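You operate a simulated robot arm through the tools that you are given. There is no shell and no other tool. Be economical: measure what you need, move in short steps, check, and stop when the job is done.

You run a simulated robot arm. Do the job below in one go: nothing can be reset, and whatever is moved stays where it is left.

## Task
Take the primer tin and leave it on the bar dial card.

It is judged by the outcome, as a careful person would: the job done as asked, and still so three seconds after it is handed in. It fails if anything else is knocked over, pushed out of place, dropped, spilled or broken.

## Robot
A 7-joint arm with a two-finger parallel gripper, fixed in place. Base frame: the origin is at the foot of the arm, x ahead of it, y to its left, z up; the work surface is at about z = 0. Readings come in mm, rad, newtons and seconds.
With the tool pointing down near the work surface it reaches from about 240 to 620 mm from the base axis. Its first joint turns from -1.152 to 1.152 rad. Payload 2.6 kg.
Tool frame: the origin (TCP) lies between the finger pads and is the grasp point; the fingertips stand 30 mm ahead of it; z points along the fingers, y is the line along which they close. The gripper opens to 94 mm. The fingers are 28 mm wide and 10 mm thick; the gripper's body (50 by 96 mm) begins 55 mm behind the TCP.
Orientation is that of the tool frame in the base frame, as a unit quaternion [w, x, y, z]. With the fingers straight down and closing along the base's y, the tool's x points along the base's -x, its y along +y and its z along -z.

## Interface
- The arm moves only by the tool drive_tool. Its arguments are lists of equal length, an entry for each row: "translation": the shift along the tool's x, y, z in mm, a list of three; "yaw": the turn about the tool's z in rad; "jaw": the gripper command, from -1 (shut) to 1 (fully open), values between in proportion. In form: {"translation": [[tx, ty, tz], ...], "yaw": [yaw, ...], "jaw": [jaw, ...]}. A call has 1 to 10 rows; each row is the pose to reach, as a shift and turn from the pose commanded when the call began, along the tool's axes at that moment. Rows are played at 5 a second. More than 50 mm and 0.15 rad between two rows, or a gripper value outside its range, and nothing of the call is played. Where a pose cannot be reached the arm comes as near as it can. A force on the tool above 40 N (or 10 N above the force at the start of the call, whichever is more), or a blocked arm, ends the call early, and 0.2 s more pass. The fingers move at their own pace (about 72 mm/s each) and stop on an object; they squeeze with about 29 N. The grip force told is the motor's: it shows also when the fingers shut on nothing. Time passes only in rows, and 0.2 s behind the last, so rows that repeat a pose let the fingers close. It gives the time, the measured TCP pose, the force on the tool (base axes), the opening and the grip force at its end, in the units of the frame above (readings bear some noise).
- Cameras (640 x 400 px; columns grow to the right, rows downward): "scene" is fixed at [28.9, 423.3, 574.9]; the picture's right is [-0.85, -0.52, 0.00], its down [-0.25, 0.41, -0.88] and it looks along [0.46, -0.75, -0.48] (base axes); focal length 372 px, centre (320, 200). "wrist" rides on the gripper at [76, 14, -102] in the tool frame; the picture's right is [-0.18, 0.98, 0.00], its down [-0.75, -0.14, -0.64] and it looks along [-0.63, -0.12, 0.77] (tool axes); focal length 243 px, centre (320, 200). There is no depth. A picture from a camera that has moved, and an enlarged one, comes with that camera's place and axes in the base frame and with its lens.
- capture(camera): a new picture of that camera. The clock stands still meanwhile.
- enlarge(camera, box): a new picture of the part [left, top, right, bottom] of that camera's present view, enlarged. The clock stands still meanwhile.
- finish_job(): hands the job in; it is judged then, once.

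Work in short steps. Places have to be worked out from the pictures, the camera data and where the tool is seen: move nearer, look again, correct. Check each grasp and each placing, and mend what went wrong. You have 90 turns and 46 pictures in all, those below and enlarged ones among them. Open the gripper and draw the arm clear of the work before you hand the job in, unless the task says otherwise; then end with one line.

The tools are called after "Call:" as name(argument=value, ...) on one line, values as JSON. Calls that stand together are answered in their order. drive_tool: Moves the arm, as the interface text tells. Its arguments: {"type":"object","properties":{"translation":{"type":"array","items":{"type":"array","items":{"type":"number"}}},"yaw":{"type":"array","items":{"type":"number"}},"jaw":{"type":"array","items":{"type":"number"}}},"required":["translation","yaw","jaw"]} The other tools are called the same way: capture (camera) takes a picture; enlarge (camera, box) takes an enlarged picture of a part of a camera's view; finish_job () hands the job in.

At the start:

```text
t: 0.0
tool_pos: [305.5, -314.2, 281.1]
orientation: [0.0, 0.0, 1.0, 0.0]
force: [-0.2, 0.3, 0.0]
gripper_width: 94.1
grip_force: 0.0
```

scene: 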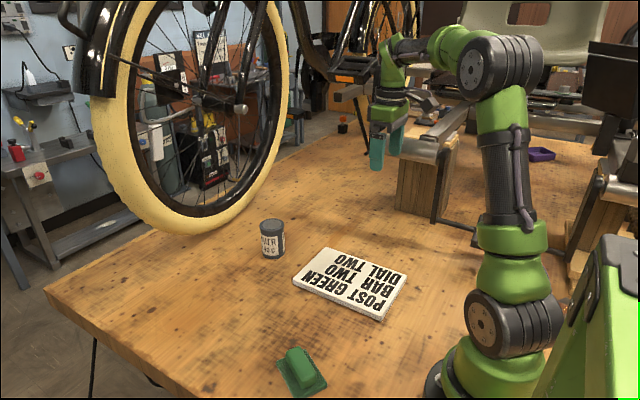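
wrist: 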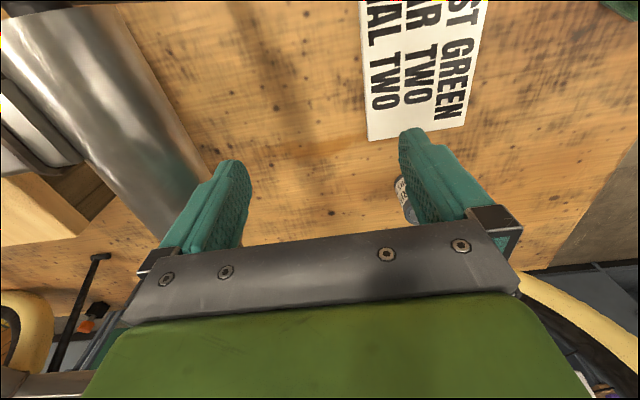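

I start by looking closely at the tin and the card, and at the rest of the bench.

Call:
enlarge(camera="scene", box=[240, 200, 420, 330])

Call:
enlarge(camera="scene", box=[340, 60, 640, 260])

```text
3.08 times, centred on (330, 265) of scene
camera zoom: at [28.9, 423.3, 574.9], right [-0.85, -0.52, 0.0], down [-0.25, 0.41, -0.88], along [0.46, -0.75, -0.48], focal length 1145 px, centre (289, 0)
```

zoom: 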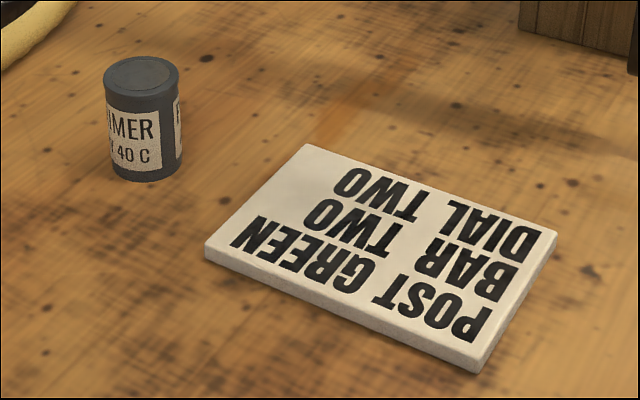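

```text
2.00 times, centred on (490, 160) of scene
camera zoom: at [28.9, 423.3, 574.9], right [-0.85, -0.52, 0.0], down [-0.25, 0.41, -0.88], along [0.46, -0.75, -0.48], focal length 744 px, centre (-20, 280)
```

zoom: 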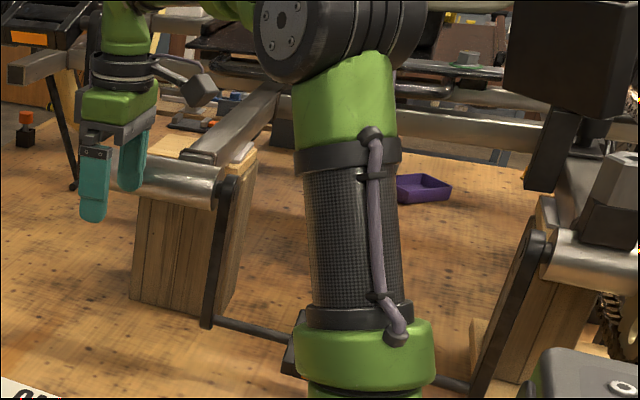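

The only card in sight reads POST/BAR/DIAL and I take it as the target, at about x 209–423, y −250…−105, centre (317, −178). The tin stands near (529, −167), about 58 mm wide and 90 mm tall. I move at height to the near side of the tin, then look.

Call:
drive_tool(translation=[[-25, 30, 0], [-50, 60, 0], [-75, 90, 0], [-100, 120, 0], [-125, 148, 0], [-125, 148, 0]], yaw=[0, 0, 0, 0, 0, 0], jaw=[1, 1, 1, 1, 1, 1])

Call:
capture(camera="wrist")

Call:
capture(camera="scene")

```text
t: 1.4
tool_pos: [430.7, -166.1, 282.0]
orientation: [0.0, 0.0, 1.0, 0.001]
force: [-0.2, 0.2, 0.1]
gripper_width: 93.9
grip_force: 0.0
```

```text
41 pictures are left
camera wrist: at [354.8, -152.2, 385.8], right [0.18, 0.98, 0.0], down [0.75, -0.14, 0.64], along [0.63, -0.12, -0.77], focal length 243 px, centre (320, 200)
```

wrist: 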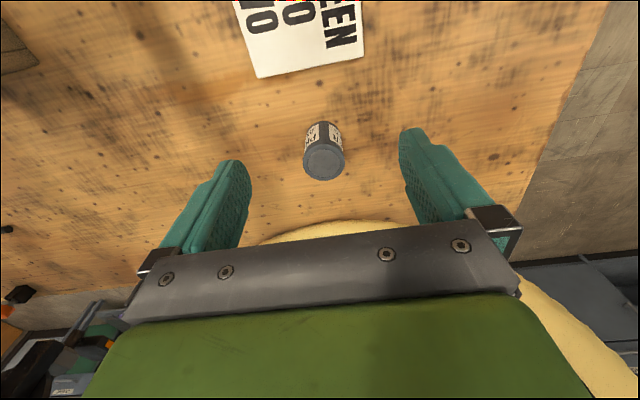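

```text
40 pictures are left
```

scene: 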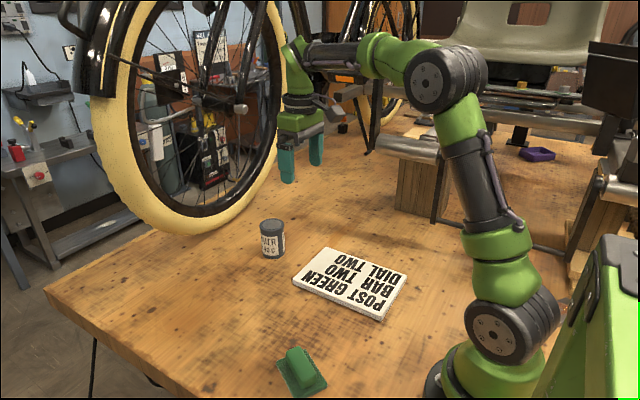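

The wrist view puts the tin at about (528, −180), close to the scene estimate. I move nearer and lower, staying above it, and look again.

Call:
drive_tool(translation=[[-30, -5, 30], [-50, -9, 60], [-65, -12, 90], [-65, -12, 90]], yaw=[0, 0, 0, 0], jaw=[1, 1, 1, 1])

Call:
capture(camera="wrist")

Call:
enlarge(camera="scene", box=[200, 130, 400, 330])

```text
t: 2.4
tool_pos: [496.4, -177.2, 190.8]
orientation: [0.0, 0.0, 1.0, 0.0]
force: [-1.0, -0.1, -0.7]
gripper_width: 93.8
grip_force: 0.1
```

```text
39 pictures are left
camera wrist: at [420.4, -164.1, 295.8], right [0.18, 0.98, 0.0], down [0.75, -0.14, 0.64], along [0.63, -0.12, -0.77], focal length 243 px, centre (320, 200)
```

wrist: 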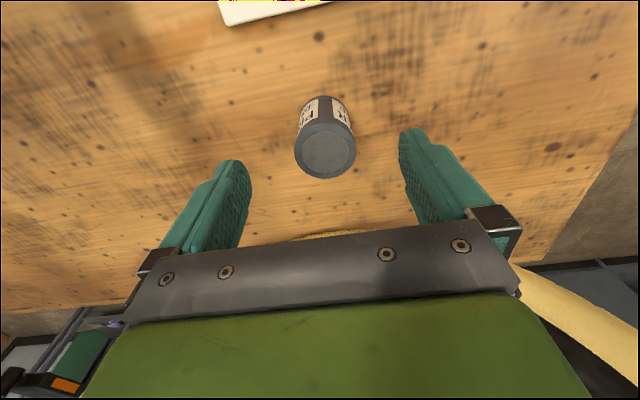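

```text
2.00 times, centred on (300, 230) of scene
camera zoom: at [28.9, 423.3, 574.9], right [-0.85, -0.52, 0.0], down [-0.25, 0.41, -0.88], along [0.46, -0.75, -0.48], focal length 744 px, centre (360, 140)
```

zoom: 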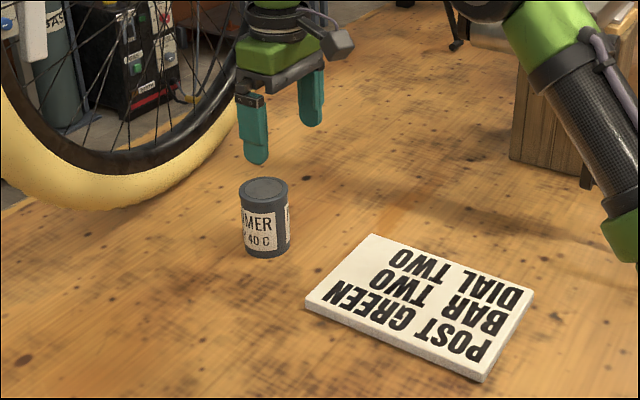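

Both views agree on the tin: axis at about (533, −178), diameter 57 mm, top at about 88 mm. I line up over it first.

Call:
drive_tool(translation=[[-20, -1, 0], [-36.5, -1, 10], [-36.5, -1, 40], [-36.5, -1, 50], [-36.5, -1, 50]], yaw=[0, 0, 0, 0, 0], jaw=[1, 1, 1, 1, 1])

Call:
capture(camera="wrist")

Call:
enlarge(camera="scene", box=[220, 160, 340, 280])

```text
t: 3.6
tool_pos: [532.1, -179.5, 140.6]
orientation: [0.0, 0.0, 1.0, 0.0]
force: [0.2, 0.2, 0.0]
gripper_width: 94.1
grip_force: 0.1
```

```text
37 pictures are left
camera wrist: at [456.7, -165.2, 245.6], right [0.18, 0.98, 0.0], down [0.75, -0.14, 0.64], along [0.63, -0.12, -0.77], focal length 243 px, centre (320, 200)
```

wrist: 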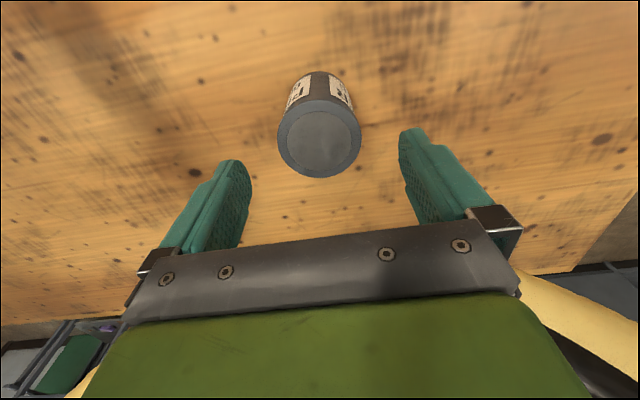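

```text
3.33 times, centred on (280, 220) of scene
camera zoom: at [28.9, 423.3, 574.9], right [-0.85, -0.52, 0.0], down [-0.25, 0.41, -0.88], along [0.46, -0.75, -0.48], focal length 1240 px, centre (453, 133)
```

zoom: 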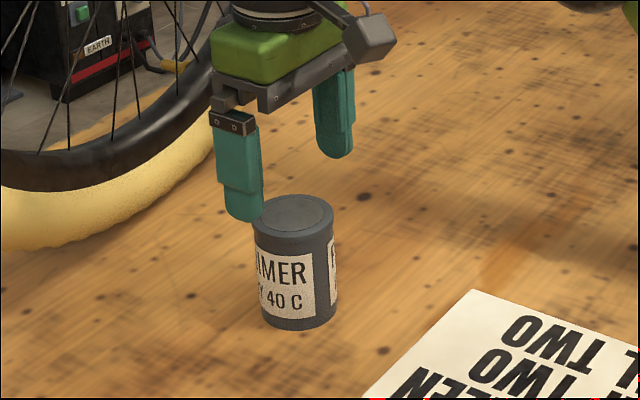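

The tin's lid is centred at about (532, −180), right under the tool. I go straight down to TCP z ≈ 55 and watch the force.

Call:
drive_tool(translation=[[0, 0, 20], [0, 0, 40], [0, 0, 60], [0, 0, 75], [0, 0, 85], [0, 0, 85]], yaw=[0, 0, 0, 0, 0, 0], jaw=[1, 1, 1, 1, 1, 1])

Call:
enlarge(camera="scene", box=[220, 160, 340, 280])

Call:
capture(camera="wrist")

```text
t: 5.0
tool_pos: [531.4, -180.3, 55.7]
orientation: [0.0, 0.0, 1.0, 0.0]
force: [0.0, 0.5, 0.0]
gripper_width: 94.2
grip_force: 0.1
```

```text
3.33 times, centred on (280, 220) of scene
camera zoom: at [28.9, 423.3, 574.9], right [-0.85, -0.52, 0.0], down [-0.25, 0.41, -0.88], along [0.46, -0.75, -0.48], focal length 1240 px, centre (453, 133)
```

zoom: 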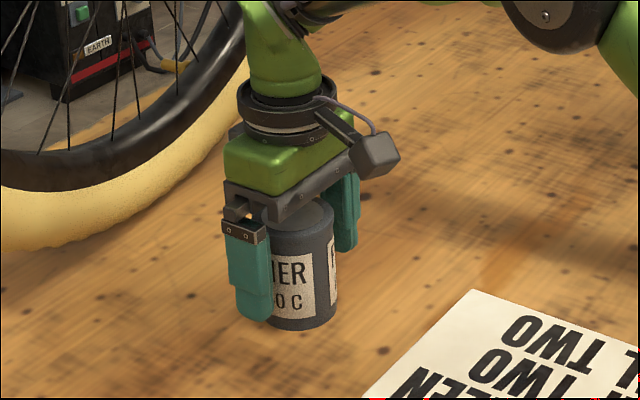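

```text
34 pictures are left
camera wrist: at [456.5, -166.1, 160.2], right [0.18, 0.98, 0.0], down [0.75, -0.14, 0.64], along [0.63, -0.12, -0.77], focal length 243 px, centre (320, 200)
```

wrist: 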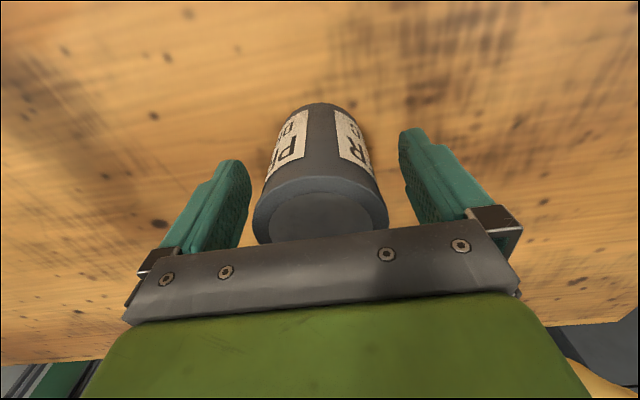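

The tin sits between the pads with clearance on both sides. I close the gripper.

Call:
drive_tool(translation=[[0, 0, 0], [0, 0, 0], [0, 0, 0], [0, 0, 0], [0, 0, 0]], yaw=[0, 0, 0, 0, 0], jaw=[0.4, 0.1, -0.3, -1, -1])

```text
t: 6.2
tool_pos: [531.7, -181.1, 57.1]
orientation: [0.0, -0.001, 1.0, 0.001]
force: [1.3, -0.2, 0.3]
gripper_width: 62.4
grip_force: 28.7
```

The grip holds at 62 mm and 29 N. I lift 30 mm and check for slip.

Call:
drive_tool(translation=[[0, 0, -5], [0, 0, -15], [0, 0, -30], [0, 0, -30]], yaw=[0, 0, 0, 0], jaw=[-1, -1, -1, -1])

Call:
enlarge(camera="scene", box=[220, 160, 340, 280])

```text
t: 7.2
tool_pos: [531.9, -178.2, 87.0]
orientation: [0.0, 0.0, 1.0, -0.001]
force: [-0.2, 0.1, -3.0]
gripper_width: 62.3
grip_force: 28.9
```

```text
3.33 times, centred on (280, 220) of scene
camera zoom: at [28.9, 423.3, 574.9], right [-0.85, -0.52, 0.0], down [-0.25, 0.41, -0.88], along [0.46, -0.75, -0.48], focal length 1240 px, centre (453, 133)
```

zoom: 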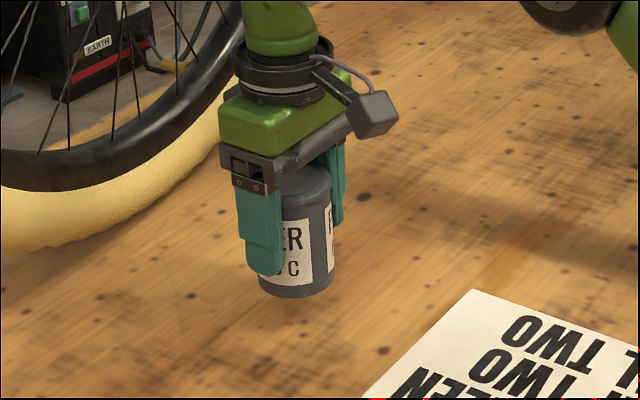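

The tin hangs upright in the grip. I raise it and carry it toward the card centre (316, −180), then look before lowering.

Call:
drive_tool(translation=[[0, 0, -30], [30, 0, -50], [70, 0, -50], [110, 0, -50], [150, -1, -50], [185, -2, -50], [205, -2, -50], [216, -2, -50], [216, -2, -50]], yaw=[0, 0, 0, 0, 0, 0, 0, 0, 0], jaw=[-1, -1, -1, -1, -1, -1, -1, -1, -1])

Call:
enlarge(camera="scene", box=[240, 140, 440, 340])

Call:
capture(camera="wrist")

```text
t: 9.2
tool_pos: [315.5, -181.2, 136.1]
orientation: [0.0, 0.001, 1.0, 0.0]
force: [-0.9, 0.4, -3.5]
gripper_width: 62.5
grip_force: 29.5
```

```text
2.00 times, centred on (340, 240) of scene
camera zoom: at [28.9, 423.3, 574.9], right [-0.85, -0.52, 0.0], down [-0.25, 0.41, -0.88], along [0.46, -0.75, -0.48], focal length 744 px, centre (280, 120)
```

zoom: 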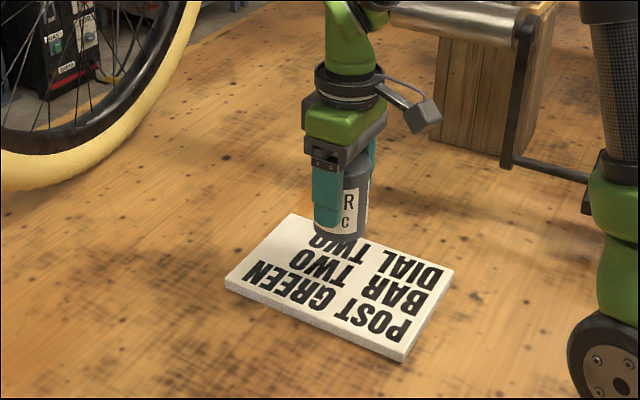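

```text
31 pictures are left
camera wrist: at [240.6, -167.2, 240.7], right [0.18, 0.98, 0.0], down [0.75, -0.14, 0.64], along [0.63, -0.12, -0.77], focal length 243 px, centre (320, 200)
```

wrist: 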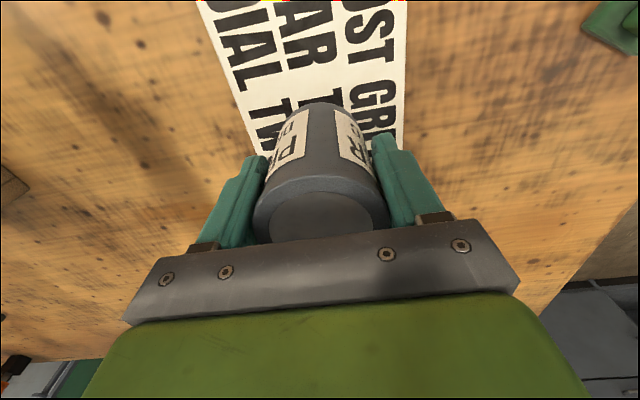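

The tin is over the middle of the card. Card thickness looks like about 10 mm, so contact should come near TCP z ≈ 66. I lower to about 72 first.

Call:
drive_tool(translation=[[0, 0, 20], [0, 0, 40], [0, 0, 55], [0, 0, 64], [0, 0, 64]], yaw=[0, 0, 0, 0, 0], jaw=[-1, -1, -1, -1, -1])

Call:
enlarge(camera="scene", box=[280, 200, 400, 320])

```text
t: 10.4
tool_pos: [315.7, -180.4, 72.9]
orientation: [0.0, 0.0, 1.0, 0.001]
force: [0.4, -0.7, -3.1]
gripper_width: 62.3
grip_force: 28.8
```

```text
3.33 times, centred on (340, 260) of scene
camera zoom: at [28.9, 423.3, 574.9], right [-0.85, -0.52, 0.0], down [-0.25, 0.41, -0.88], along [0.46, -0.75, -0.48], focal length 1240 px, centre (253, 0)
```

zoom: 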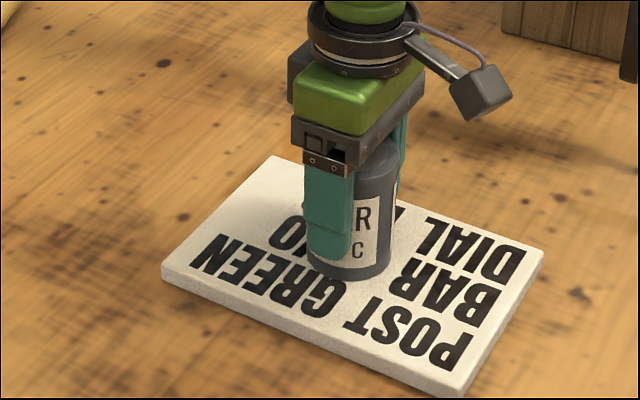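

No contact yet, with about 3 N of weight carried. I lower in small steps.

Call:
drive_tool(translation=[[0, 0, 2], [0, 0, 3.5], [0, 0, 3.5]], yaw=[0, 0, 0], jaw=[-1, -1, -1])

```text
t: 11.2
tool_pos: [318.5, -180.6, 70.8]
orientation: [0.003, -0.001, 1.0, -0.001]
force: [7.8, 1.0, 18.7]
gripper_width: 61.3
grip_force: 28.7
```

Contact shows as +19 N at about z 71, so I ease up 2 mm to drop the load before releasing.

Call:
drive_tool(translation=[[0, 0, -1], [0, 0, -2], [0, 0, -2]], yaw=[0, 0, 0], jaw=[-1, -1, -1])

Call:
enlarge(camera="scene", box=[280, 200, 400, 320])

```text
t: 12.0
tool_pos: [314.6, -179.7, 70.9]
orientation: [-0.002, 0.002, 1.0, 0.001]
force: [0.2, -0.7, -1.8]
gripper_width: 61.1
grip_force: 29.5
```

```text
3.33 times, centred on (340, 260) of scene
camera zoom: at [28.9, 423.3, 574.9], right [-0.85, -0.52, 0.0], down [-0.25, 0.41, -0.88], along [0.46, -0.75, -0.48], focal length 1240 px, centre (253, 0)
```

zoom: 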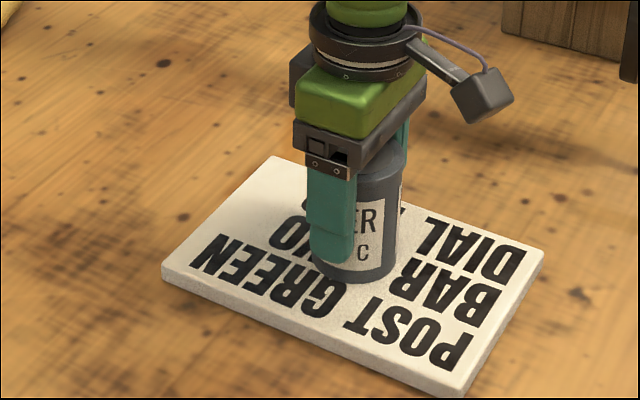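

The load is nearly off and the tin's foot is on the card or within a millimetre of it. I open gently, starting with a small widening.

Call:
drive_tool(translation=[[0, 0, 0.6], [0, 0, 0.6], [0, 0, 0.6], [0, 0, 0.6], [0, 0, 0.6], [0, 0, 0.6], [0, 0, 0.6]], yaw=[0, 0, 0, 0, 0, 0, 0], jaw=[0.3, 0.34, 0.4, 0.5, 0.7, 1, 1])

Call:
enlarge(camera="scene", box=[280, 200, 400, 320])

Call:
capture(camera="wrist")

```text
t: 13.6
tool_pos: [315.6, -180.8, 71.0]
orientation: [0.0, 0.001, 1.0, 0.0]
force: [-0.9, -0.4, -0.3]
gripper_width: 94.0
grip_force: 0.1
```

```text
3.33 times, centred on (340, 260) of scene
camera zoom: at [28.9, 423.3, 574.9], right [-0.85, -0.52, 0.0], down [-0.25, 0.41, -0.88], along [0.46, -0.75, -0.48], focal length 1240 px, centre (253, 0)
```

zoom: 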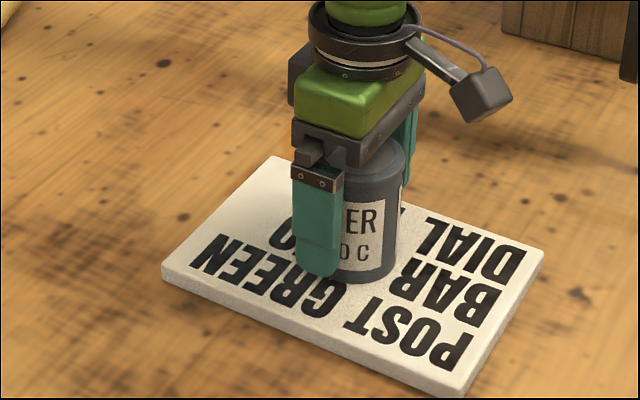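

```text
27 pictures are left
camera wrist: at [240.4, -167.2, 174.9], right [0.18, 0.98, 0.0], down [0.75, -0.14, 0.64], along [0.63, -0.12, -0.77], focal length 243 px, centre (320, 200)
```

wrist: 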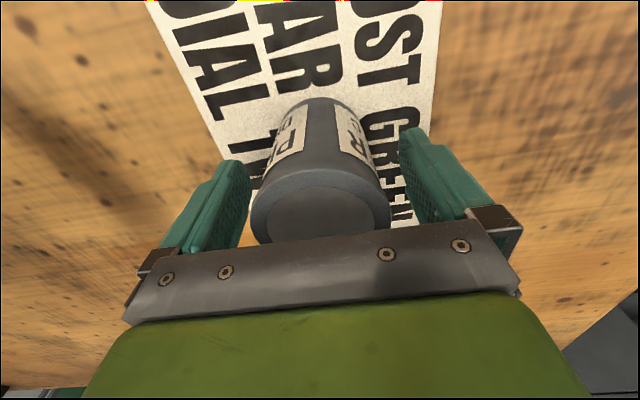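

The tin stands upright and free with both pads clear. I rise straight up and check.

Call:
drive_tool(translation=[[0, 0, -15], [0, 0, -45], [0, 0, -85], [0, 0, -125], [0, 0, -165], [0, 0, -180], [0, 0, -180]], yaw=[0, 0, 0, 0, 0, 0, 0], jaw=[1, 1, 1, 1, 1, 1, 1])

Call:
capture(camera="scene")

Call:
capture(camera="wrist")

```text
t: 15.2
tool_pos: [316.3, -181.1, 251.7]
orientation: [0.0, 0.0, 1.0, 0.0]
force: [0.1, -0.1, -0.6]
gripper_width: 93.9
grip_force: 0.1
```

```text
26 pictures are left
```

scene: 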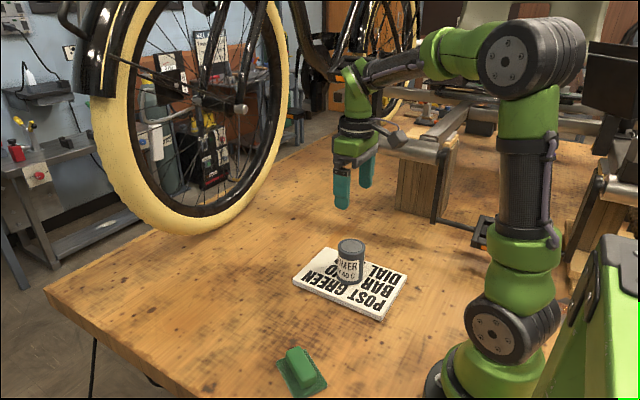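

```text
25 pictures are left
camera wrist: at [240.1, -167.2, 354.9], right [0.18, 0.98, 0.0], down [0.75, -0.14, 0.64], along [0.63, -0.12, -0.77], focal length 243 px, centre (320, 200)
```

wrist: 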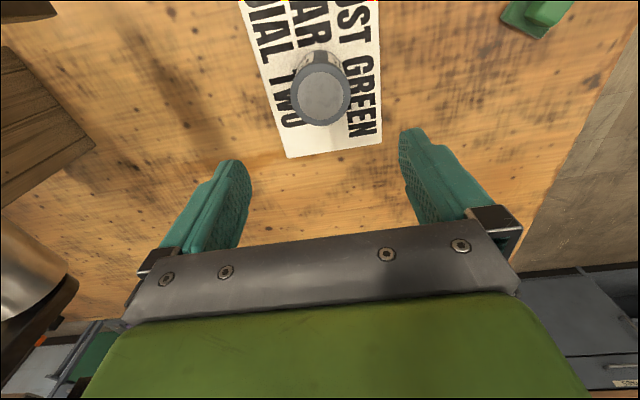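

The tin stands upright in the middle of the card. The card hasn't shifted, nothing else has moved, and the arm is clear with the gripper open, so I hand the job in.

Call:
finish_job()

```text
The job is handed in.
```

The primer tin is standing upright on the bar dial card, with the gripper open, the arm clear, and nothing else disturbed.
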